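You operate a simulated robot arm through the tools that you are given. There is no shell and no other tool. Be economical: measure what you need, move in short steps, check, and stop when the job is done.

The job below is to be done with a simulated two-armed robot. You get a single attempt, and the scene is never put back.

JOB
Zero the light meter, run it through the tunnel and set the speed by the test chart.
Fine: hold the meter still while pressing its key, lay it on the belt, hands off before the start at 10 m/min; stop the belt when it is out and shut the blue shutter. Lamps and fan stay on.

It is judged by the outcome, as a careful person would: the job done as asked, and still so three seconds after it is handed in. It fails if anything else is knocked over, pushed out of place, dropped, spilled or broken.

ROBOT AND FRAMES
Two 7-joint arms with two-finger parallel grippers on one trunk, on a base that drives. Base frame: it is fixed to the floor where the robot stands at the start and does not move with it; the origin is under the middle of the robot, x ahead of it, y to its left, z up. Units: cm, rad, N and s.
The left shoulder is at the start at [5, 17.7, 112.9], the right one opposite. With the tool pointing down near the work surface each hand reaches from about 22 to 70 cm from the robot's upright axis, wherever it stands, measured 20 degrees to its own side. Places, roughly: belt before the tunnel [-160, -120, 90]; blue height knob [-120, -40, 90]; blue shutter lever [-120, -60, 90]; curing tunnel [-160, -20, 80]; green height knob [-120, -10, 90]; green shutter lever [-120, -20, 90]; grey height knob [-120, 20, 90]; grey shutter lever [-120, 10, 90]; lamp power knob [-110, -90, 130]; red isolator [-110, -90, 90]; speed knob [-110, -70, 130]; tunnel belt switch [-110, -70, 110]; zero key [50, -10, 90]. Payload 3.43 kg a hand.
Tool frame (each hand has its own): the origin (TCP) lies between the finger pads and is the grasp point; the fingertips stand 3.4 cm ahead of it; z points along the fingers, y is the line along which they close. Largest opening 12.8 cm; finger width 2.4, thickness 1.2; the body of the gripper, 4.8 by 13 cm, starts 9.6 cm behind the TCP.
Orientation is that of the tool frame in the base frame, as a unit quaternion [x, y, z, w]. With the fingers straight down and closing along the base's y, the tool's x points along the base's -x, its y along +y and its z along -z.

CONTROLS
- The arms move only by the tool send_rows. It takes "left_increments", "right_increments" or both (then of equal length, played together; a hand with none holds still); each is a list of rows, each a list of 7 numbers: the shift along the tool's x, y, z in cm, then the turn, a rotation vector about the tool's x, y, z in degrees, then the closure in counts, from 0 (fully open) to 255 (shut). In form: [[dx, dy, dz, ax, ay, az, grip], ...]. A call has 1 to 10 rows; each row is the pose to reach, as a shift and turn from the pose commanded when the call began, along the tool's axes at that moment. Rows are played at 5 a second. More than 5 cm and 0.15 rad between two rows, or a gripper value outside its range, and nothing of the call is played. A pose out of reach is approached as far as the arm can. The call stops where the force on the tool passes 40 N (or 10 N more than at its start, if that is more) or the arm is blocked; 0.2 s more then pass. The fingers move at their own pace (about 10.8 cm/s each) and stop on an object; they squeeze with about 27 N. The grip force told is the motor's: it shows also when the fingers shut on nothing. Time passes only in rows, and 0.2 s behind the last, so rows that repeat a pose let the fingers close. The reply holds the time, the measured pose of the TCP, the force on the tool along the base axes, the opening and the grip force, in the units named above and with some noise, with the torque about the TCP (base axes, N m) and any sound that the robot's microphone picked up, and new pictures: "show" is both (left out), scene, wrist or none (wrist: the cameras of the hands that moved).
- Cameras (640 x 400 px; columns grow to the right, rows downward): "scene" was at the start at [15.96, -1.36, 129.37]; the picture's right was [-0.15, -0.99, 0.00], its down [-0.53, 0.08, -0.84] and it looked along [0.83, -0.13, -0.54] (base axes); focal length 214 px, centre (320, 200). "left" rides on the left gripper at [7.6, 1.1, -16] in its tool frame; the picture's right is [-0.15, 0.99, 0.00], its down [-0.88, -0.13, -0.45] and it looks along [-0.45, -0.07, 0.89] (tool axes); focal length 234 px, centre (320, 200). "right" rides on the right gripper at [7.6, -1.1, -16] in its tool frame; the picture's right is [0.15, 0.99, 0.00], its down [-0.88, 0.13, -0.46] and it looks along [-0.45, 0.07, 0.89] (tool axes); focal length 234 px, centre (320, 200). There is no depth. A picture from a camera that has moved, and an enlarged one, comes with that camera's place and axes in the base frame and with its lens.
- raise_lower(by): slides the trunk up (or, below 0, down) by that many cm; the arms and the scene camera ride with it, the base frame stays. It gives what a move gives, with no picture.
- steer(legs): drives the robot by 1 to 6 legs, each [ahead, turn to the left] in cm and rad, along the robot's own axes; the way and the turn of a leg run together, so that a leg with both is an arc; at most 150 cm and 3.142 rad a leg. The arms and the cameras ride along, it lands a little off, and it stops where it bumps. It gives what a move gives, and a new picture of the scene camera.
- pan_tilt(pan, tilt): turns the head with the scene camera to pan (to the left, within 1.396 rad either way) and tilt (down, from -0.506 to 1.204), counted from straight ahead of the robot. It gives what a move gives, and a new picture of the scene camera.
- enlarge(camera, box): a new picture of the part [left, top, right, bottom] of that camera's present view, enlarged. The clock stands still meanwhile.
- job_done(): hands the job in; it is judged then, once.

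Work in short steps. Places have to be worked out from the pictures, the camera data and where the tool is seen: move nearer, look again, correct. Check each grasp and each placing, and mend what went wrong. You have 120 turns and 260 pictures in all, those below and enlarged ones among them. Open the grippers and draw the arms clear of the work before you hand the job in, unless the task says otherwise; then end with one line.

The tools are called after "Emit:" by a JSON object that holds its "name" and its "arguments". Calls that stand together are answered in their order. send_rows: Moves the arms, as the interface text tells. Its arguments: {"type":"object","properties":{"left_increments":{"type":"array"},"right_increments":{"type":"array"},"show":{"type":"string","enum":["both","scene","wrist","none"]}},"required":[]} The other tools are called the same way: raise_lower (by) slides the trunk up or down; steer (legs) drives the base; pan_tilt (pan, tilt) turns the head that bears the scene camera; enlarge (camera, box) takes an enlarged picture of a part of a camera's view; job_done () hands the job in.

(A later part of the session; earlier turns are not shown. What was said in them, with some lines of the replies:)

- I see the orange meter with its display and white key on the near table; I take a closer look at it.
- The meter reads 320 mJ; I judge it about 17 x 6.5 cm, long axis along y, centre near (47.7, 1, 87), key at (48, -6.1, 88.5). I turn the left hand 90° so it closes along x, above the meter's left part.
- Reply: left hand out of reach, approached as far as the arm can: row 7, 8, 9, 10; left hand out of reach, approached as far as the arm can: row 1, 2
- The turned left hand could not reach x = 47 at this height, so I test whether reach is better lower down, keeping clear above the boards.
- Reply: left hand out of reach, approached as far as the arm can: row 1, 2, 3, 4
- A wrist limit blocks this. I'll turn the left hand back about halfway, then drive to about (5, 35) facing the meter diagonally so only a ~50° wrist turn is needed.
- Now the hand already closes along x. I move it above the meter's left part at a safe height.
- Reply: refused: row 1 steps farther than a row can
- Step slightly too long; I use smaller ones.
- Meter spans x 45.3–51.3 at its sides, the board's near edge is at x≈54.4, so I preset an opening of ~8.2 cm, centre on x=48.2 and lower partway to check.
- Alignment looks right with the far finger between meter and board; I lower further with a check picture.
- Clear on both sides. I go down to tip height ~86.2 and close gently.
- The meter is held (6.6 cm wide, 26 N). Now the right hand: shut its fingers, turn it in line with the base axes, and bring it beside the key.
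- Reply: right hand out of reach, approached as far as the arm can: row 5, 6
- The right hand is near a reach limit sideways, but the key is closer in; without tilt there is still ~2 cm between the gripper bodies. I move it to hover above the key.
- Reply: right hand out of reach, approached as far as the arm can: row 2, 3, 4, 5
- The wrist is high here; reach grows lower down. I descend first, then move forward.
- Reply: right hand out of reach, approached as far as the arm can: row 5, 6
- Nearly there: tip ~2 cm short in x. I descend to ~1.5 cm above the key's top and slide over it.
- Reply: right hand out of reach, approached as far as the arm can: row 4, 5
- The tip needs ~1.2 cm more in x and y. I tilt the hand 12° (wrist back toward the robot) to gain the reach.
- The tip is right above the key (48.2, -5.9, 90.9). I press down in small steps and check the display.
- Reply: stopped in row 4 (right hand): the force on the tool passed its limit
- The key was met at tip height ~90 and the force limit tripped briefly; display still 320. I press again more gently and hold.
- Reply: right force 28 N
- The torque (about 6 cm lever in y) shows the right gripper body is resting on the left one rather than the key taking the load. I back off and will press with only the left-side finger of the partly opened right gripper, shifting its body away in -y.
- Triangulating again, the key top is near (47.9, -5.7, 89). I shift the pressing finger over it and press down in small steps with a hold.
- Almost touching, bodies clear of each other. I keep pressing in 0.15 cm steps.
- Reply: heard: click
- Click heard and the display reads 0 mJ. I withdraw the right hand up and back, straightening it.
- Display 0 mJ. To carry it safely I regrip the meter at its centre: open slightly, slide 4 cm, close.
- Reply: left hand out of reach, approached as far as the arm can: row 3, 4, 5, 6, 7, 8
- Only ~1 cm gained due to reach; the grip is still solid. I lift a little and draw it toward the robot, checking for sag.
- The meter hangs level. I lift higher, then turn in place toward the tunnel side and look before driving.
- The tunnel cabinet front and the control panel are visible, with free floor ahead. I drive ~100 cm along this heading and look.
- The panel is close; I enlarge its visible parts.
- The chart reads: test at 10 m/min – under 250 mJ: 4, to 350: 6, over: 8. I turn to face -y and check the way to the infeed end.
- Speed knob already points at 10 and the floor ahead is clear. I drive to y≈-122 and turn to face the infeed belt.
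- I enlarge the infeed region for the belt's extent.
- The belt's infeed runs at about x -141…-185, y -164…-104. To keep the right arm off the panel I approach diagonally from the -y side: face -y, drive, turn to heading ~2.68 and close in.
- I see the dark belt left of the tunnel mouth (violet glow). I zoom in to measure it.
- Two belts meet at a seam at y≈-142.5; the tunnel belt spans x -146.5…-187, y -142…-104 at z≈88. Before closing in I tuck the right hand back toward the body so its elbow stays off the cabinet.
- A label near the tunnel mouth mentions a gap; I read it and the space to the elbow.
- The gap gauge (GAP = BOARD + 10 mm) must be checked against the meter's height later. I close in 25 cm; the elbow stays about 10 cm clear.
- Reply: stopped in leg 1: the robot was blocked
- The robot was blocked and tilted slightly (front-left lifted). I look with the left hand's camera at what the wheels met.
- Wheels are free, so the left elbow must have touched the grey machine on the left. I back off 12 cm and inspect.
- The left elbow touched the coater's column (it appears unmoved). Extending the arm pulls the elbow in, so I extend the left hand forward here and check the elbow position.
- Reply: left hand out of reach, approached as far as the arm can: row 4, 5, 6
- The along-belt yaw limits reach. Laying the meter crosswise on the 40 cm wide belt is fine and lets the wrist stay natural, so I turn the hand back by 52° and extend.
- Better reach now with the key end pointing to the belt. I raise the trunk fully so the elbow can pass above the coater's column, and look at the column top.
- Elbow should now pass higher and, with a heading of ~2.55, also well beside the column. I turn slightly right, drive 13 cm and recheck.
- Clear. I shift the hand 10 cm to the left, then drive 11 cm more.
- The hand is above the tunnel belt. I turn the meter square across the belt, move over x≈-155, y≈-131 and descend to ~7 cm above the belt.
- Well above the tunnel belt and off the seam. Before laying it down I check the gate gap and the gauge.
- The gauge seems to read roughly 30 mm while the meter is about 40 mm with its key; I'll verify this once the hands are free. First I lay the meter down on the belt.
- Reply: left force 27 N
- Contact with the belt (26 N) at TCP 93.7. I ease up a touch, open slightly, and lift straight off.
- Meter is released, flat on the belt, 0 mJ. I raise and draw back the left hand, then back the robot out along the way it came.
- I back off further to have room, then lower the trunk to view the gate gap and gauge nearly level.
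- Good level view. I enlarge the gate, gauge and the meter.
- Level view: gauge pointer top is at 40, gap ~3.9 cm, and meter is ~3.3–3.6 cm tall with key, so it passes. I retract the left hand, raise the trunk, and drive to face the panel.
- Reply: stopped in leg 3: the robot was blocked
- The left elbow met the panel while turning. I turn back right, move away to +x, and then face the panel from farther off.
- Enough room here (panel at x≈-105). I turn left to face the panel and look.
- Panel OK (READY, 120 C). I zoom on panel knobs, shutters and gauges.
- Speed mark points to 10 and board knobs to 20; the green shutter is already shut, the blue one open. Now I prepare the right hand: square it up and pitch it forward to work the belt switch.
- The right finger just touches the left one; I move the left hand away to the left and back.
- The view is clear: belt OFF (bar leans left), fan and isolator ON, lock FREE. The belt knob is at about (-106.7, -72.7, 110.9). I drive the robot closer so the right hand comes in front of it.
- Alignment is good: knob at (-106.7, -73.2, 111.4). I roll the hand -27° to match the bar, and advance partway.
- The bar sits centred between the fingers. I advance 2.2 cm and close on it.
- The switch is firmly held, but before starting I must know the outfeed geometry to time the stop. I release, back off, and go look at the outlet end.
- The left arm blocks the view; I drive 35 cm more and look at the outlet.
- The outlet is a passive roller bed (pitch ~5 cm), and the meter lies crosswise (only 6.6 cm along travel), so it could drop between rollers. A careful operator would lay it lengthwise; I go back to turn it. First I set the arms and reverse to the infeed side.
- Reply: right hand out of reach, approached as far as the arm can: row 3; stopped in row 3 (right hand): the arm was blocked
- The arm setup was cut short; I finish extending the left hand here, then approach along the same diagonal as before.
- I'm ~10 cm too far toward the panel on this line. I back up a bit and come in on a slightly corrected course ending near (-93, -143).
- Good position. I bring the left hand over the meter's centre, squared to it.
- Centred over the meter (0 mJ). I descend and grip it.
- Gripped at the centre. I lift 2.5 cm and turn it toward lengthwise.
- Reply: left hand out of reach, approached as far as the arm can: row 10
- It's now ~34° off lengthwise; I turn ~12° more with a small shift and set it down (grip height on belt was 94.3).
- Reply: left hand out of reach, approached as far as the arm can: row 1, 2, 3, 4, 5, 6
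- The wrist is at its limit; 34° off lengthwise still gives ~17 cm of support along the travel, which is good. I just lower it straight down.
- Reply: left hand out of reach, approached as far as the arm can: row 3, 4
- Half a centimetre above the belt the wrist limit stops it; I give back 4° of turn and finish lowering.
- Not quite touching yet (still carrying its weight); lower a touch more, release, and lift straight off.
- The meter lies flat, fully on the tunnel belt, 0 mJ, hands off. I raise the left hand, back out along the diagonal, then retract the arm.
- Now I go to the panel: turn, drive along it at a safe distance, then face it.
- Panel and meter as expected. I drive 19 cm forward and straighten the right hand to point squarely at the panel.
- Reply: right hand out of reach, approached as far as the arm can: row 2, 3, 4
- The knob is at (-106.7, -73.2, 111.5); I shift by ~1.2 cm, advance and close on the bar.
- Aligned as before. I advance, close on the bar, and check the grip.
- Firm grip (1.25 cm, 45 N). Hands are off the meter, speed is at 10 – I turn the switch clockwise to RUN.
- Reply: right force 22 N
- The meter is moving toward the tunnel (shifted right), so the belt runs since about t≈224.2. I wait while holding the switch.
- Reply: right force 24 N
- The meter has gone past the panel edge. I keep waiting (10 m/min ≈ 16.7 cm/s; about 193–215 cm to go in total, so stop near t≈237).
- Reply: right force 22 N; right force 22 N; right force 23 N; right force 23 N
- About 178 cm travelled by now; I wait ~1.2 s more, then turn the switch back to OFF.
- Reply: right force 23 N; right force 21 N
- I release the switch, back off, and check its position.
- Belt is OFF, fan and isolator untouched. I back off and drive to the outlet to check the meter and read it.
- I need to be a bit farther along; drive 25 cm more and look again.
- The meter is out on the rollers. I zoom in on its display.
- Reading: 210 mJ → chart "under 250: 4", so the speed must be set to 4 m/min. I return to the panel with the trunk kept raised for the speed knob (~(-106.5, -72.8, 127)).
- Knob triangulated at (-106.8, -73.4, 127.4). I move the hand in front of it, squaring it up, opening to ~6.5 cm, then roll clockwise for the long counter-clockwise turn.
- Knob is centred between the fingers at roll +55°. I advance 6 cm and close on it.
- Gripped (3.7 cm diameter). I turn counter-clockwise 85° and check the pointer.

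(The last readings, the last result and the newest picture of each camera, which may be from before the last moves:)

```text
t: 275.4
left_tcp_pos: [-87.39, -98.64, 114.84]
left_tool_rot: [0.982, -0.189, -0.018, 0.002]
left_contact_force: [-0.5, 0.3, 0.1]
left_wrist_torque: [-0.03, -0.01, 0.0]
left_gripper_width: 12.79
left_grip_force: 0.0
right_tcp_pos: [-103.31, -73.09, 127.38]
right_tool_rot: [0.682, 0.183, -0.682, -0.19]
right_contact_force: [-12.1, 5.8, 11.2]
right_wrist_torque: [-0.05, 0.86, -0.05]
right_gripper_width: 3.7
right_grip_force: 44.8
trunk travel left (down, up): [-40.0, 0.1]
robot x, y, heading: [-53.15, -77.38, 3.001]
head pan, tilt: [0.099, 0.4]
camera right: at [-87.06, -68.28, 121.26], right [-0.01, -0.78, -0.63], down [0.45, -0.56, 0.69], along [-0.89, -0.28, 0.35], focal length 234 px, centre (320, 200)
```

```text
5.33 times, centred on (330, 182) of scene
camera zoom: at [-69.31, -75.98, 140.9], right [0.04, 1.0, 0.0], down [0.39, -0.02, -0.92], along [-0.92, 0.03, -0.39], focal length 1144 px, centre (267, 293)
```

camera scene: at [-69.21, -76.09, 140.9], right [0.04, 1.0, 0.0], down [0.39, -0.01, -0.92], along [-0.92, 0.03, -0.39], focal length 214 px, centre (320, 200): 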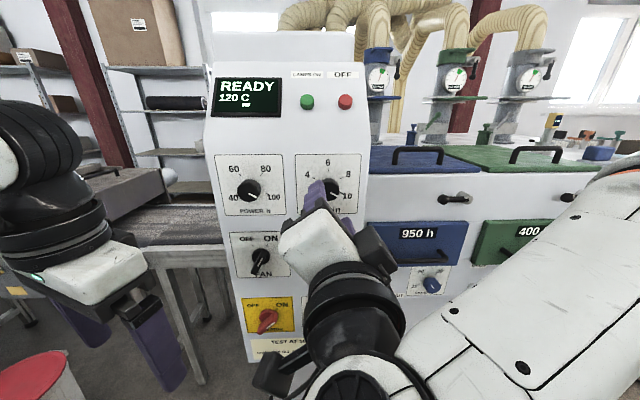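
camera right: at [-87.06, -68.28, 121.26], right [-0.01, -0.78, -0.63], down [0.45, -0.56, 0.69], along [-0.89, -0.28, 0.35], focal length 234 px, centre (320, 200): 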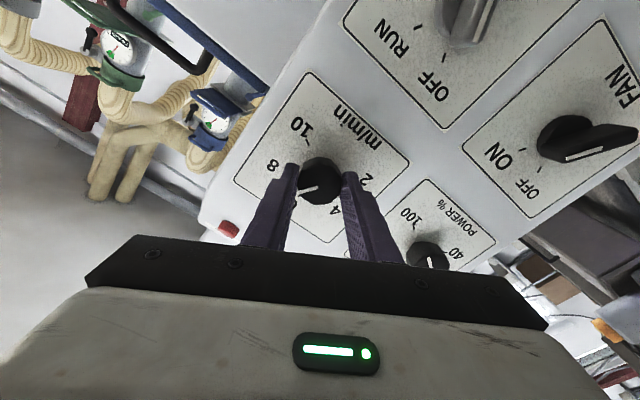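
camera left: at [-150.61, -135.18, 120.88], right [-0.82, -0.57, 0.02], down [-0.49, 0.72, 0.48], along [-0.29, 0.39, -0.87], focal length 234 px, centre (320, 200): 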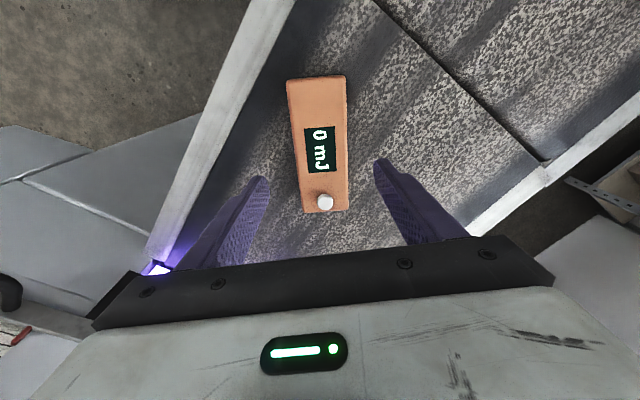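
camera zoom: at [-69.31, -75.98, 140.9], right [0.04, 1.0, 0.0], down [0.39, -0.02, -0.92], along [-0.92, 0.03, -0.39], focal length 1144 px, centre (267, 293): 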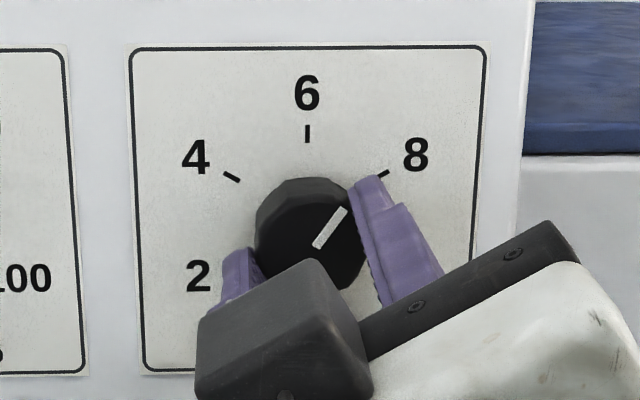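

It works: the pointer is now near 7. I open, roll the hand back clockwise, and regrip for the second stroke.

Emit:
{"name": "send_rows", "arguments": {"right_increments": [[0, 0, 0, 0, 0, 0, 160], [0, 0, 0, 0, 0, 0, 125], [0, 0, 0, 0, 0, 8.5, 125], [0, 0, 0, 0, 0, 17, 125], [0, 0, 0, 0, 0, 25.5, 125], [0, 0, 0, 0, 0, 34, 125], [0, 0, 0, 0, 0, 42.5, 125], [0, 0, 0, 0, 0, 51, 125], [0, 0, 0, 0, 0, 59.5, 125], [0, 0, 0, 0, 0, 68, 125]], "show": "none"}}

Emit:
{"name": "send_rows", "arguments": {"right_increments": [[0, 0, 0, 0, 0, 8.5, 125], [0, 0, 0, 0, 0, 17, 125], [0, 0, 0, 0, 0, 24, 125], [0, 0, 0, 0, 0, 24, 160], [0, 0, 0, 0, 0, 24, 190], [0, 0, 0, 0, 0, 24, 220], [0, 0, 0, 0, 0, 24, 220]], "show": "wrist"}}

```text
t: 277.6
left_tcp_pos: [-87.27, -98.81, 114.86]
left_tool_rot: [0.982, -0.189, -0.017, 0.002]
left_contact_force: [0.5, 0.3, -0.1]
left_wrist_torque: [0.0, -0.04, 0.02]
left_gripper_width: 12.8
left_grip_force: 0.1
right_tcp_pos: [-103.04, -73.28, 127.38]
right_tool_rot: [-0.669, 0.229, 0.67, -0.226]
right_contact_force: [0.4, -0.1, 0.0]
right_wrist_torque: [0.03, 0.01, 0.01]
right_gripper_width: 6.53
right_grip_force: 0.1
trunk travel left (down, up): [-40.0, 0.1]
robot x, y, heading: [-53.3, -76.79, 3.003]
head pan, tilt: [0.099, 0.4]
```

```text
t: 279.2
left_tcp_pos: [-87.37, -98.73, 114.97]
left_tool_rot: [0.982, -0.189, -0.018, 0.002]
left_contact_force: [-0.5, 0.5, 0.4]
left_wrist_torque: [-0.01, 0.01, 0.0]
left_gripper_width: 12.8
left_grip_force: 0.1
right_tcp_pos: [-103.07, -73.32, 127.37]
right_tool_rot: [-0.607, 0.362, 0.609, -0.36]
right_contact_force: [-2.4, -1.4, 4.8]
right_wrist_torque: [0.0, 0.18, 0.24]
right_gripper_width: 3.68
right_grip_force: 45.4
trunk travel left (down, up): [-40.0, 0.1]
robot x, y, heading: [-52.89, -77.28, 3.005]
head pan, tilt: [0.099, 0.4]
camera right: at [-86.99, -79.45, 122.64], right [0.0, -0.6, 0.8], down [0.46, 0.71, 0.53], along [-0.89, 0.37, 0.28], focal length 234 px, centre (320, 200)
```

right: 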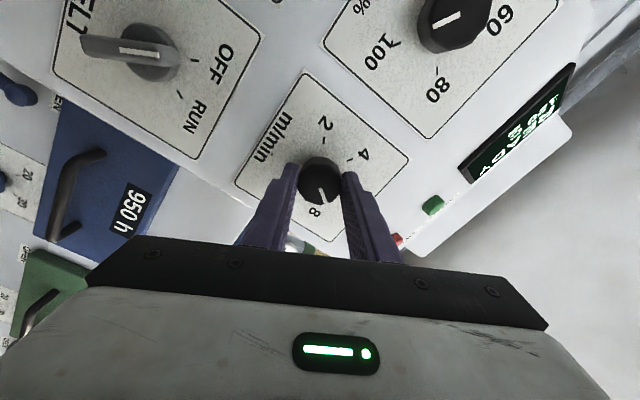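

Regripped. Second stroke: 85° counter-clockwise, then I check and trim.

Emit:
{"name": "send_rows", "arguments": {"right_increments": [[0, 0, 0, 0, 0, -8.5, 220], [0, 0, 0, 0, 0, -17, 220], [0, 0, 0, 0, 0, -25.5, 220], [0, 0, 0, 0, 0, -34, 220], [0, 0, 0, 0, 0, -42.5, 220], [0, 0, 0, 0, 0, -51, 220], [0, 0, 0, 0, 0, -59.5, 220], [0, 0, 0, 0, 0, -68, 220], [0, 0, 0, 0, 0, -76.5, 220], [0, 0, 0, 0, 0, -85, 220]], "show": "none"}}

Emit:
{"name": "enlarge", "arguments": {"camera": "scene", "box": [285, 145, 375, 220]}}

Emit:
{"name": "enlarge", "arguments": {"camera": "right", "box": [220, 60, 440, 260]}}

```text
t: 281.4
left_tcp_pos: [-87.27, -98.63, 115.02]
left_tool_rot: [0.982, -0.189, -0.017, 0.002]
left_contact_force: [0.3, -0.5, 0.1]
left_wrist_torque: [0.0, 0.01, 0.0]
left_gripper_width: 12.78
left_grip_force: 0.0
right_tcp_pos: [-103.01, -72.93, 127.24]
right_tool_rot: [0.693, 0.142, -0.692, -0.147]
right_contact_force: [2.1, 10.7, -0.2]
right_wrist_torque: [-0.07, 0.81, -0.27]
right_gripper_width: 3.7
right_grip_force: 45.5
trunk travel left (down, up): [-40.0, 0.1]
robot x, y, heading: [-53.24, -77.3, 3.002]
head pan, tilt: [0.099, 0.4]
```

```text
5.33 times, centred on (330, 182) of scene
camera zoom: at [-69.17, -75.9, 140.91], right [0.04, 1.0, 0.0], down [0.39, -0.02, -0.92], along [-0.92, 0.03, -0.39], focal length 1144 px, centre (267, 293)
```

zoom: 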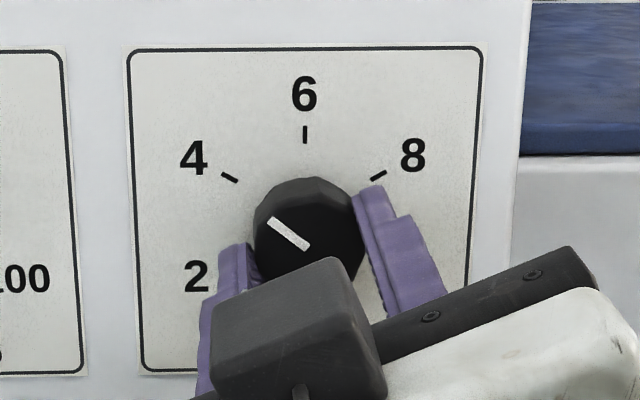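

```text
2.00 times, centred on (330, 160) of right
camera zoom: at [-86.92, -69.03, 120.71], right [-0.01, -0.85, -0.53], down [0.45, -0.48, 0.75], along [-0.89, -0.24, 0.39], focal length 468 px, centre (300, 280)
```

zoom: 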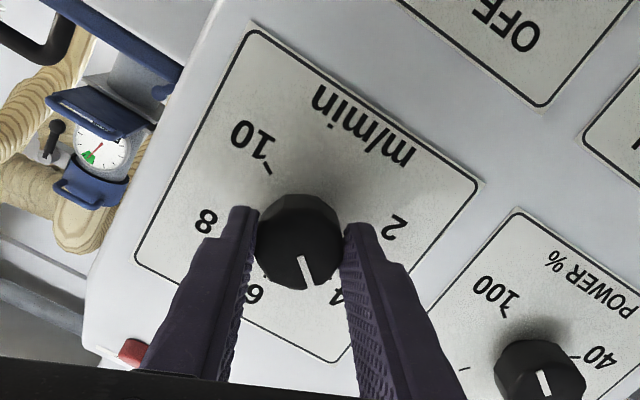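

Pointer is at about -52°; 4 is at -60°. I turn 8° more, release and check.

Emit:
{"name": "send_rows", "arguments": {"right_increments": [[0, 0, 0, 0, 0, -4, 220], [0, 0, 0, 0, 0, -8, 220], [0, 0, 0, 0, 0, -8, 220], [0, 0, 0, 0, 0, -8, 170], [0, 0, 0, 0, 0, -8, 125], [0, 0, -3, 0, 0, -8, 125], [0, 0, -7, 0, 0, -8, 125]], "show": "none"}}

Emit:
{"name": "enlarge", "arguments": {"camera": "scene", "box": [285, 145, 375, 220]}}

Emit:
{"name": "enlarge", "arguments": {"camera": "right", "box": [220, 60, 440, 260]}}

```text
t: 283.0
left_tcp_pos: [-87.29, -98.85, 114.88]
left_tool_rot: [0.982, -0.189, -0.019, 0.001]
left_contact_force: [-0.3, -0.2, -1.1]
left_wrist_torque: [-0.01, 0.0, 0.0]
left_gripper_width: 12.79
left_grip_force: 0.1
right_tcp_pos: [-95.95, -73.42, 127.43]
right_tool_rot: [0.68, 0.192, -0.68, -0.194]
right_contact_force: [0.4, 0.1, -0.2]
right_wrist_torque: [0.02, 0.0, -0.02]
right_gripper_width: 6.51
right_grip_force: 0.1
trunk travel left (down, up): [-40.0, 0.1]
robot x, y, heading: [-53.43, -77.12, 3.002]
head pan, tilt: [0.099, 0.4]
```

```text
5.33 times, centred on (330, 182) of scene
camera zoom: at [-69.15, -76.12, 140.92], right [0.04, 1.0, 0.0], down [0.39, -0.01, -0.92], along [-0.92, 0.03, -0.39], focal length 1144 px, centre (267, 293)
```

zoom: 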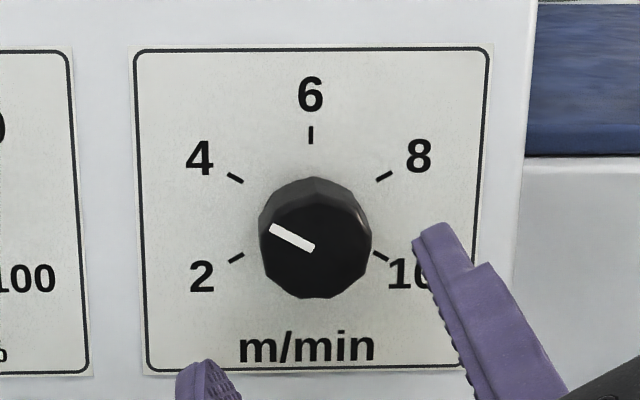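

```text
2.00 times, centred on (330, 160) of right
camera zoom: at [-79.91, -68.38, 121.43], right [0.0, -0.77, -0.64], down [0.45, -0.57, 0.68], along [-0.89, -0.29, 0.35], focal length 468 px, centre (300, 280)
```

zoom: 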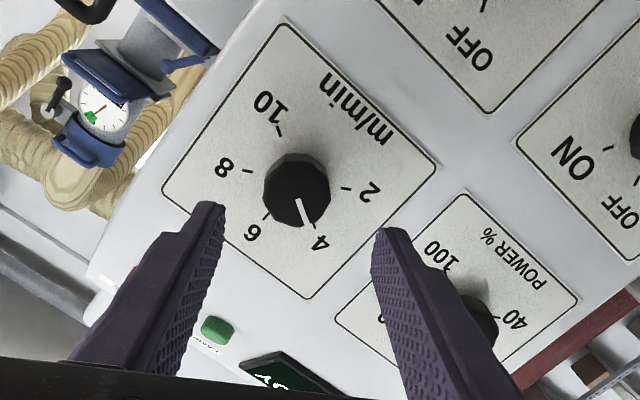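

The speed mark sits on 4. Now the blue shutter: I lower the trunk, roll the hand level, shut the fingers and bring it in front of the lever (~(-118, -57, 96), pivot at z≈89).

Emit:
{"name": "send_rows", "arguments": {"right_increments": [[0, 0, -3, 0, 0, 8, 160], [0, 0, -3, 0, 0, 16, 200], [0, 0, -3, 0, 0, 24, 255], [0, 0, -3, 0, 0, 31.5, 255]], "show": "none"}}

Emit:
{"name": "raise_lower", "arguments": {"by": -32}}

Emit:
{"name": "send_rows", "arguments": {"right_increments": [[0, -3.5, 0, 0, 0, 0, 255], [0, -7, 0, 0, 0, 0, 255], [0, -10.5, 0, 0, 0, 0, 255], [0, -13, 0, 0, 0, 0, 255]], "show": "both"}}

```text
t: 284.0
left_tcp_pos: [-87.26, -98.86, 114.93]
left_tool_rot: [0.982, -0.189, -0.017, 0.001]
left_contact_force: [0.5, 0.0, -0.4]
left_wrist_torque: [0.02, 0.04, 0.05]
left_gripper_width: 12.8
left_grip_force: 0.1
right_tcp_pos: [-94.0, -72.33, 127.34]
right_tool_rot: [-0.706, 0.016, 0.708, 0.013]
right_contact_force: [0.1, 1.0, -0.2]
right_wrist_torque: [0.02, 0.02, 0.03]
right_gripper_width: 0.0
right_grip_force: 27.3
trunk travel left (down, up): [-40.0, 0.1]
robot x, y, heading: [-53.07, -77.68, 3.007]
head pan, tilt: [0.099, 0.4]
```

```text
t: 287.1
left_tcp_pos: [-87.27, -98.8, 82.94]
left_tool_rot: [0.982, -0.19, -0.018, 0.003]
left_contact_force: [0.3, -0.6, 0.8]
left_wrist_torque: [-0.02, 0.06, 0.01]
left_gripper_width: 12.81
left_grip_force: 0.1
right_tcp_pos: [-93.93, -72.33, 95.47]
right_tool_rot: [-0.705, 0.016, 0.709, 0.012]
right_contact_force: [0.1, 0.1, 1.1]
right_wrist_torque: [0.0, -0.02, 0.02]
right_gripper_width: 0.0
right_grip_force: 26.8
trunk travel left (down, up): [-8.0, 32.1]
robot x, y, heading: [-53.38, -77.18, 3.005]
head pan, tilt: [0.099, 0.4]
```

```text
t: 288.1
left_tcp_pos: [-87.31, -98.78, 82.97]
left_tool_rot: [0.982, -0.189, -0.017, 0.002]
left_contact_force: [-0.6, 0.4, 0.0]
left_wrist_torque: [0.02, 0.02, 0.01]
left_gripper_width: 12.79
left_grip_force: 0.0
right_tcp_pos: [-97.65, -63.06, 97.31]
right_tool_rot: [-0.707, 0.0, 0.707, 0.001]
right_contact_force: [-0.4, 0.2, 0.0]
right_wrist_torque: [-0.01, 0.0, -0.01]
right_gripper_width: 0.0
right_grip_force: 26.5
right hand out of reach, approached as far as the arm can: row 2, 3, 4
trunk travel left (down, up): [-8.0, 32.1]
robot x, y, heading: [-52.94, -77.03, 2.999]
head pan, tilt: [0.099, 0.4]
camera scene: at [-69.19, -76.08, 108.91], right [0.04, 1.0, 0.0], down [0.39, -0.01, -0.92], along [-0.92, 0.03, -0.39], focal length 214 px, centre (320, 200)
camera right: at [-81.5, -61.94, 89.59], right [0.0, -0.99, -0.15], down [0.46, -0.13, 0.88], along [-0.89, -0.07, 0.45], focal length 234 px, centre (320, 200)
```

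scene: 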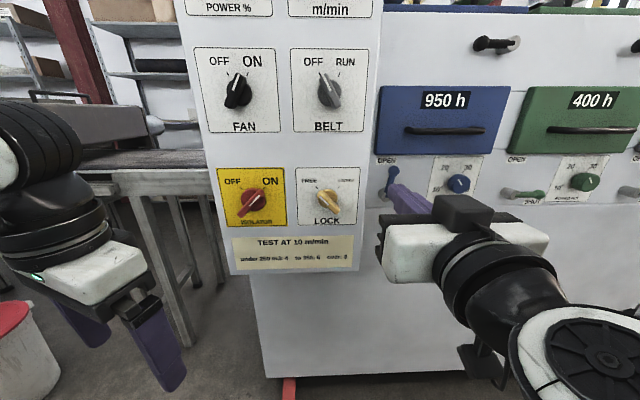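
right: 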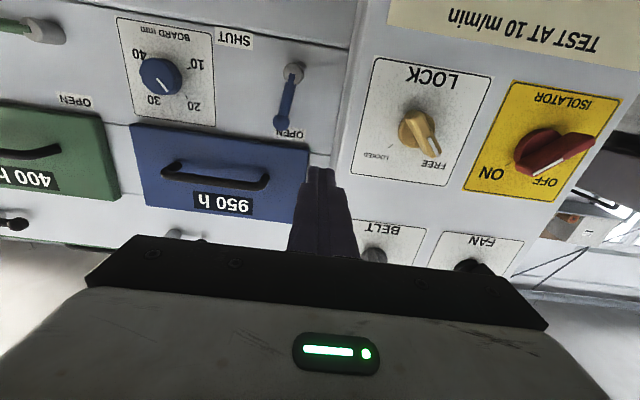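

The lever tip is at (-118.2, -57.1, 96), pivot (-119, -58.3, 89). The hand needs to be more in front of it, so I back up, shift the robot ~15 cm in +y and come forward again.

Emit:
{"name": "steer", "arguments": {"legs": [[-16, 0], [0, -1.2], [17, 0], [0, 1.32], [14, 0]]}}

Emit:
{"name": "enlarge", "arguments": {"camera": "right", "box": [0, 0, 640, 400]}}

```text
t: 297.8
left_tcp_pos: [-86.3, -89.65, 82.88]
left_tool_rot: [0.993, -0.115, -0.017, 0.004]
left_contact_force: [0.1, -0.6, -0.1]
left_wrist_torque: [0.01, -0.03, -0.01]
left_gripper_width: 12.81
left_grip_force: 0.0
right_tcp_pos: [-101.86, -55.8, 97.16]
right_tool_rot: [-0.705, -0.051, 0.705, -0.051]
right_contact_force: [-0.4, -0.1, -0.4]
right_wrist_torque: [0.02, 0.01, -0.01]
right_gripper_width: 0.0
right_grip_force: 27.2
trunk travel left (down, up): [-8.0, 32.1]
robot x, y, heading: [-55.79, -63.38, -3.128]
head pan, tilt: [0.099, 0.4]
camera scene: at [-71.79, -64.5, 108.9], right [-0.11, 0.99, 0.0], down [0.39, 0.04, -0.92], along [-0.92, -0.1, -0.39], focal length 214 px, centre (320, 200)
```

scene: 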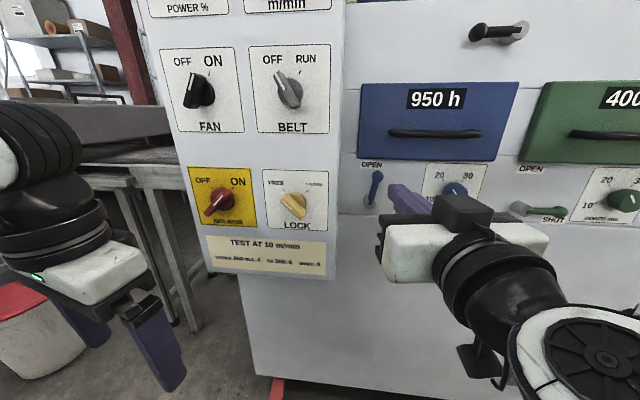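

```text
1.00 times, centred on (320, 200) of right
camera zoom: at [-86.06, -52.35, 89.57], right [0.14, -0.98, -0.15], down [0.47, -0.06, 0.88], along [-0.87, -0.2, 0.45], focal length 234 px, centre (320, 200)
```

zoom: 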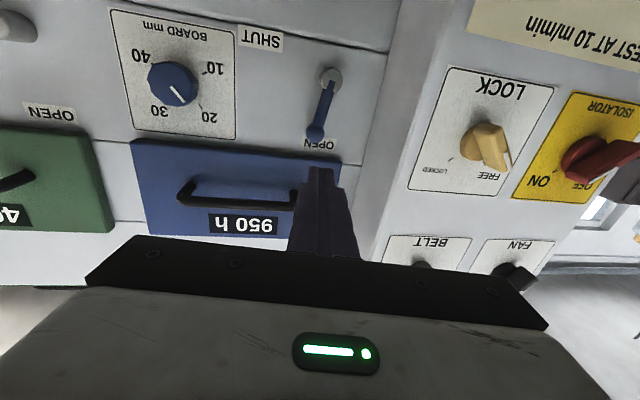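

Lever confirmed at (-118.2, -57.5, 96). I bring the closed fingertips to its left side, just in front.

Emit:
{"name": "send_rows", "arguments": {"right_increments": [[1, 1.6, 0.5, 0, 0, 0, 255], [1.9, 3.2, 3, 0, 0, 0, 255], [1.9, 3.2, 7, 0, 0, 0, 255], [1.9, 3.2, 10.6, 0, 0, 0, 255], [1.9, 3.2, 10.6, 0, 0, 0, 255]], "show": "wrist"}}

Emit:
{"name": "enlarge", "arguments": {"camera": "scene", "box": [340, 140, 460, 230]}}

```text
t: 299.0
left_tcp_pos: [-86.3, -89.66, 82.95]
left_tool_rot: [0.993, -0.116, -0.017, 0.003]
left_contact_force: [-0.6, 0.1, -0.2]
left_wrist_torque: [-0.02, -0.01, 0.0]
left_gripper_width: 12.8
left_grip_force: 0.0
right_tcp_pos: [-112.02, -60.39, 95.39]
right_tool_rot: [0.705, 0.052, -0.705, 0.052]
right_contact_force: [-0.3, 0.5, 0.6]
right_wrist_torque: [0.02, -0.01, -0.03]
right_gripper_width: 0.0
right_grip_force: 27.1
trunk travel left (down, up): [-8.0, 32.1]
robot x, y, heading: [-55.86, -63.46, -3.129]
head pan, tilt: [0.099, 0.4]
camera right: at [-96.31, -57.05, 87.81], right [0.14, -0.98, -0.15], down [0.47, -0.06, 0.88], along [-0.87, -0.2, 0.45], focal length 234 px, centre (320, 200)
```

right: 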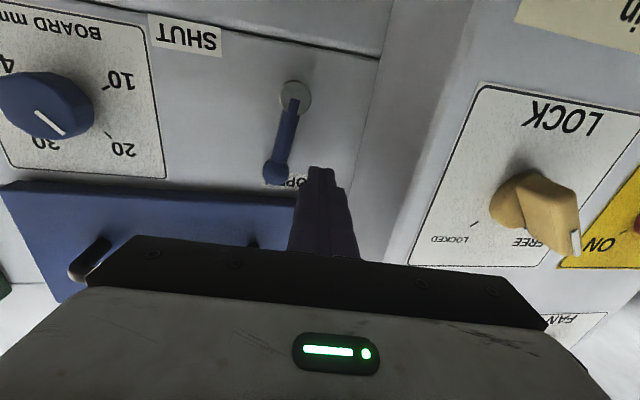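

```text
4.44 times, centred on (400, 185) of scene
camera zoom: at [-71.8, -64.5, 108.9], right [-0.11, 0.99, 0.0], down [0.39, 0.04, -0.92], along [-0.92, -0.1, -0.39], focal length 953 px, centre (-36, 267)
```

zoom: 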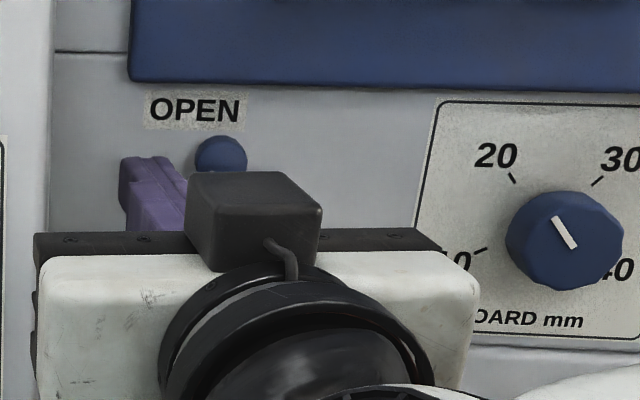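

The fingertips are just left of the lever ball. I go 3 cm deeper and sweep it to the right along its arc.

Emit:
{"name": "send_rows", "arguments": {"right_increments": [[0, -0.3, 1.5, 0, 0, 0, 255], [0, -0.43, 2.97, 0, 0, 0, 255], [0.1, -1.81, 2.77, 0, 0, 0, 255], [0.1, -2.9, 2.6, 0, 0, 0, 255], [0.1, -3.99, 2.45, 0, 0, 0, 255], [0.5, -5, 2.3, 0, 0, 0, 255], [0.9, -6.06, 2.15, 0, 0, 0, 255]], "show": "wrist"}}

```text
t: 300.6
left_tcp_pos: [-86.3, -89.72, 82.79]
left_tool_rot: [0.993, -0.115, -0.018, 0.003]
left_contact_force: [0.4, 1.3, 0.7]
left_wrist_torque: [0.0, 0.02, 0.01]
left_gripper_width: 12.77
left_grip_force: 0.1
right_tcp_pos: [-114.91, -54.88, 94.33]
right_tool_rot: [0.706, 0.052, -0.705, 0.05]
right_contact_force: [3.0, -2.4, -1.2]
right_wrist_torque: [-0.04, 0.0, 0.07]
right_gripper_width: 0.0
right_grip_force: 26.7
trunk travel left (down, up): [-8.0, 32.1]
robot x, y, heading: [-55.54, -63.81, -3.131]
head pan, tilt: [0.099, 0.4]
camera right: at [-99.12, -51.49, 86.82], right [0.14, -0.98, -0.15], down [0.47, -0.06, 0.88], along [-0.87, -0.2, 0.45], focal length 234 px, centre (320, 200)
```

right: 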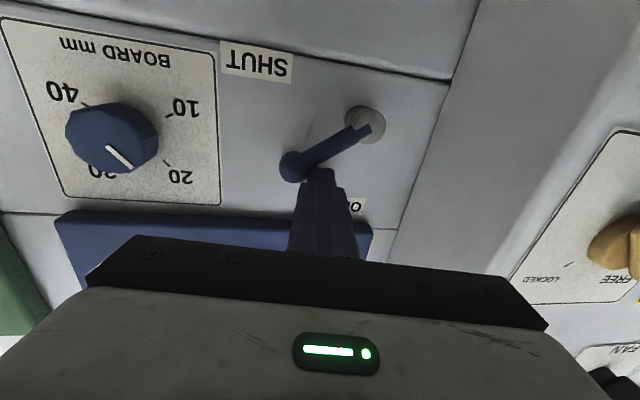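

The lever is about 55° over. I continue the arc down to the SHUT stop.

Emit:
{"name": "send_rows", "arguments": {"right_increments": [[0.6, -1, -0.1, 0, 0, 0, 255], [1.2, -1.88, -0.2, 0, 0, 0, 255], [2.1, -2.4, -0.3, 0, 0, 0, 255], [3.1, -2.96, -0.35, 0, 0, 0, 255], [3.8, -3.1, -0.4, 0, 0, 0, 255], [4.4, -3.2, -0.4, 0, 0, 0, 255]], "show": "wrist"}}

```text
t: 302.0
left_tcp_pos: [-86.43, -89.54, 82.93]
left_tool_rot: [0.993, -0.116, -0.017, 0.003]
left_contact_force: [0.4, 0.0, 0.1]
left_wrist_torque: [-0.02, -0.01, 0.02]
left_gripper_width: 12.8
left_grip_force: 0.1
right_tcp_pos: [-114.1, -54.6, 91.94]
right_tool_rot: [0.71, 0.046, -0.701, 0.045]
right_contact_force: [0.6, 0.4, 2.6]
right_wrist_torque: [0.04, 0.05, -0.05]
right_gripper_width: 0.01
right_grip_force: 26.9
right hand out of reach, approached as far as the arm can: row 1, 2, 3, 4, 5, 6
trunk travel left (down, up): [-8.0, 32.1]
robot x, y, heading: [-55.73, -63.29, -3.134]
head pan, tilt: [0.099, 0.4]
camera right: at [-98.17, -51.42, 84.52], right [0.13, -0.98, -0.15], down [0.46, -0.07, 0.89], along [-0.88, -0.18, 0.44], focal length 234 px, centre (320, 200)
```

right: 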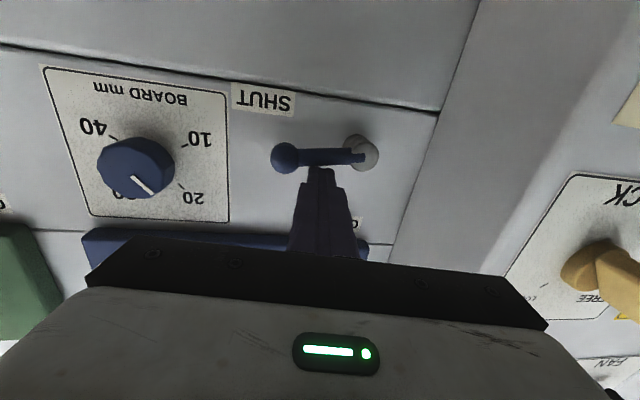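

Nearly horizontal; I press down ~1.5 cm more to reach the stop.

Emit:
{"name": "send_rows", "arguments": {"right_increments": [[0.6, 0, 0, 0, 0, 0, 255], [1.2, 0, 0, 0, 0, 0, 255], [1.8, 0, 0, 0, 0, 0, 255], [2.4, 0, 0, 0, 0, 0, 255]], "show": "wrist"}}

```text
t: 303.0
left_tcp_pos: [-86.18, -89.56, 83.13]
left_tool_rot: [0.993, -0.116, -0.019, 0.003]
left_contact_force: [-0.7, 0.4, 0.6]
left_wrist_torque: [0.01, -0.01, -0.03]
left_gripper_width: 12.8
left_grip_force: 0.0
right_tcp_pos: [-113.58, -55.92, 91.22]
right_tool_rot: [-0.698, -0.045, 0.713, -0.047]
right_contact_force: [-3.1, 10.0, 27.5]
right_wrist_torque: [-0.01, 0.97, -0.11]
right_gripper_width: 0.0
right_grip_force: 26.4
right hand out of reach, approached as far as the arm can: row 1, 2, 3, 4
trunk travel left (down, up): [-8.0, 32.1]
robot x, y, heading: [-55.34, -63.09, -3.134]
head pan, tilt: [0.099, 0.4]
camera right: at [-97.95, -52.72, 83.36], right [0.12, -0.98, -0.15], down [0.49, -0.07, 0.87], along [-0.86, -0.18, 0.47], focal length 234 px, centre (320, 200)
```

right: 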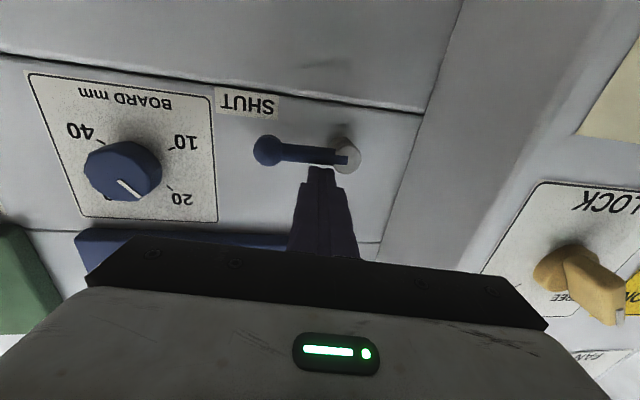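

It's against its stop (27 N). I lift off, retract, and compare with the green lever.

Emit:
{"name": "send_rows", "arguments": {"right_increments": [[-0.8, 0, 0, 0, 0, 0, 255], [-1.2, 0, -2, 0, 0, 0, 255], [-1.2, 0, -6, 0, 0, 0, 255], [-1.2, 0, -10, 0, 0, 0, 255]], "show": "none"}}

Emit:
{"name": "steer", "arguments": {"legs": [[-22, 0]]}}

Emit:
{"name": "raise_lower", "arguments": {"by": 22}}

Emit:
{"name": "pan_tilt", "arguments": {"pan": 0.0, "tilt": 0.35}}

```text
t: 304.0
left_tcp_pos: [-86.39, -89.56, 82.92]
left_tool_rot: [0.993, -0.116, -0.017, 0.003]
left_contact_force: [0.6, 0.2, 0.3]
left_wrist_torque: [0.0, 0.01, 0.05]
left_gripper_width: 12.82
left_grip_force: 0.1
right_tcp_pos: [-103.6, -54.82, 91.58]
right_tool_rot: [0.706, 0.053, -0.705, 0.051]
right_contact_force: [-0.1, 0.0, 0.4]
right_wrist_torque: [0.0, 0.0, -0.02]
right_gripper_width: 0.0
right_grip_force: 26.9
trunk travel left (down, up): [-8.0, 32.1]
robot x, y, heading: [-55.5, -63.65, -3.132]
head pan, tilt: [0.099, 0.4]
```

```text
t: 305.7
left_tcp_pos: [-64.18, -89.49, 82.92]
left_tool_rot: [0.993, -0.113, -0.017, 0.002]
left_contact_force: [-0.2, 0.5, -0.1]
left_wrist_torque: [-0.01, 0.01, -0.01]
left_gripper_width: 12.81
left_grip_force: 0.0
right_tcp_pos: [-81.66, -54.64, 91.58]
right_tool_rot: [-0.705, -0.053, 0.705, -0.052]
right_contact_force: [0.6, 0.2, 0.5]
right_wrist_torque: [-0.01, 0.0, -0.03]
right_gripper_width: 0.02
right_grip_force: 27.0
trunk travel left (down, up): [-8.0, 32.1]
robot x, y, heading: [-33.66, -62.88, -3.128]
head pan, tilt: [0.099, 0.4]
camera scene: at [-49.72, -64.27, 108.91], right [-0.11, 0.99, 0.0], down [0.39, 0.04, -0.92], along [-0.92, -0.11, -0.39], focal length 214 px, centre (320, 200)
```

scene: 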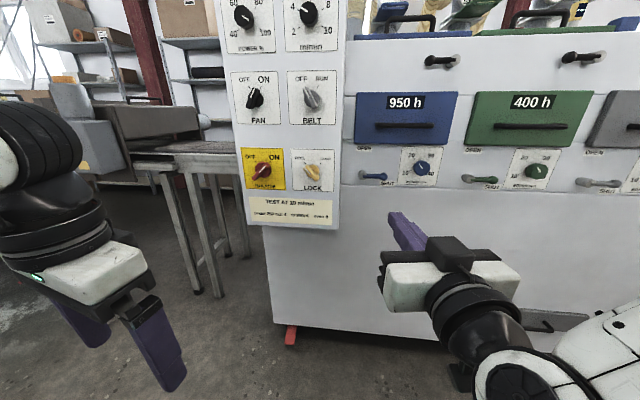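

```text
t: 308.0
left_tcp_pos: [-64.2, -89.42, 105.02]
left_tool_rot: [0.994, -0.112, -0.017, 0.004]
left_contact_force: [0.5, -0.2, 0.1]
left_wrist_torque: [0.0, -0.02, 0.01]
left_gripper_width: 12.81
left_grip_force: 0.0
right_tcp_pos: [-81.63, -54.75, 113.55]
right_tool_rot: [-0.705, -0.053, 0.705, -0.052]
right_contact_force: [-0.2, 0.1, 0.5]
right_wrist_torque: [0.0, -0.01, 0.02]
right_gripper_width: 0.0
right_grip_force: 27.0
trunk travel left (down, up): [-30.0, 10.1]
robot x, y, heading: [-33.41, -63.18, -3.126]
head pan, tilt: [0.099, 0.4]
```

```text
t: 308.7
left_tcp_pos: [-64.19, -89.45, 104.84]
left_tool_rot: [0.993, -0.113, -0.017, 0.004]
left_contact_force: [0.7, -0.2, -1.1]
left_wrist_torque: [0.02, -0.04, 0.01]
left_gripper_width: 12.81
left_grip_force: 0.1
right_tcp_pos: [-81.72, -54.7, 113.58]
right_tool_rot: [-0.705, -0.053, 0.705, -0.052]
right_contact_force: [0.6, -0.9, -0.6]
right_wrist_torque: [0.02, 0.02, 0.02]
right_gripper_width: 0.0
right_grip_force: 26.9
trunk travel left (down, up): [-30.0, 10.1]
robot x, y, heading: [-33.94, -63.35, -3.126]
head pan, tilt: [0.0, 0.351]
camera scene: at [-49.83, -63.36, 131.36], right [-0.02, 1.0, 0.0], down [0.34, 0.01, -0.94], along [-0.94, -0.01, -0.34], focal length 214 px, centre (320, 200)
```

scene: 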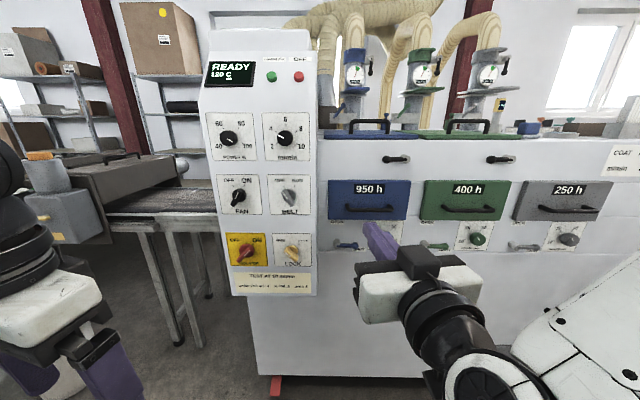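

Blue lever now matches the green one. I verify with zooms and open the right gripper.

Emit:
{"name": "send_rows", "arguments": {"right_increments": [[0, 0, -2, 0, 0, 0, 120], [0, 0, -3, 0, 0, 0, 0], [0, 0, -3, 0, 0, 0, 0]], "show": "none"}}

Emit:
{"name": "enlarge", "arguments": {"camera": "scene", "box": [200, 50, 330, 290]}}

Emit:
{"name": "enlarge", "arguments": {"camera": "scene", "box": [310, 170, 530, 270]}}

```text
t: 309.5
left_tcp_pos: [-64.16, -89.4, 105.04]
left_tool_rot: [0.993, -0.113, -0.017, 0.003]
left_contact_force: [0.5, -0.4, 0.0]
left_wrist_torque: [0.01, 0.0, -0.03]
left_gripper_width: 12.8
left_grip_force: 0.0
right_tcp_pos: [-81.12, -55.47, 113.65]
right_tool_rot: [-0.705, -0.054, 0.705, -0.053]
right_contact_force: [-0.8, 0.0, -0.1]
right_wrist_torque: [0.02, 0.01, -0.03]
right_gripper_width: 12.81
right_grip_force: 0.1
right hand out of reach, approached as far as the arm can: row 1, 2, 3
trunk travel left (down, up): [-30.0, 10.1]
robot x, y, heading: [-33.61, -63.02, -3.128]
head pan, tilt: [0.0, 0.351]
```

```text
1.67 times, centred on (265, 170) of scene
camera zoom: at [-49.83, -63.36, 131.36], right [-0.02, 1.0, 0.0], down [0.34, 0.01, -0.94], along [-0.94, -0.01, -0.34], focal length 358 px, centre (412, 250)
```

zoom: 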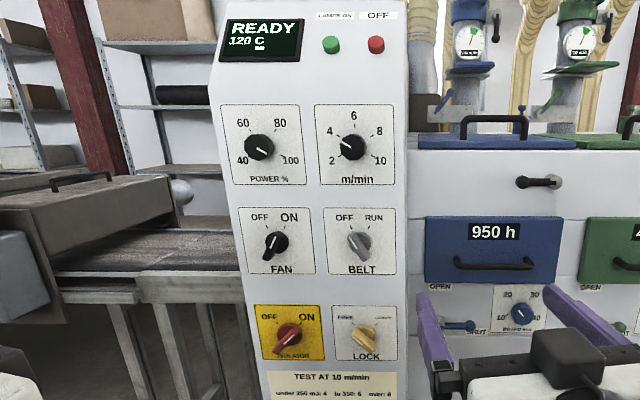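

```text
2.91 times, centred on (420, 220) of scene
camera zoom: at [-49.83, -63.36, 131.36], right [-0.02, 1.0, 0.0], down [0.34, 0.01, -0.94], along [-0.94, -0.01, -0.34], focal length 624 px, centre (29, 142)
```

zoom: 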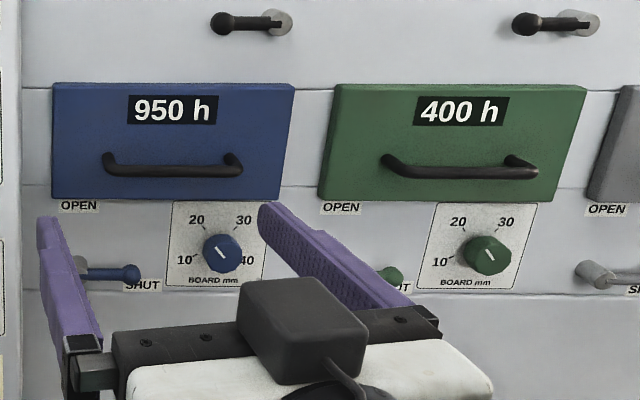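

All is as wanted: belt OFF, speed at 4, blue shutter SHUT, fan and lamps still on, meter out on the rollers reading 210 mJ, hands empty and clear. I hand in.

Emit:
{"name": "job_done", "arguments": {}}

```text
The job is handed in.
```

The job is done and handed in. The meter was zeroed and run through the tunnel at 10 m/min. It read 210 mJ, so by the chart ("under 250 mJ: 4") the speed knob is now at 4. The belt is off, the blue shutter is shut, and the lamps and fan are still on. While driving, my left elbow bumped the coater column, the control panel stopped a turn, and the right finger lightly touched the left one; I saw no damage or shift.
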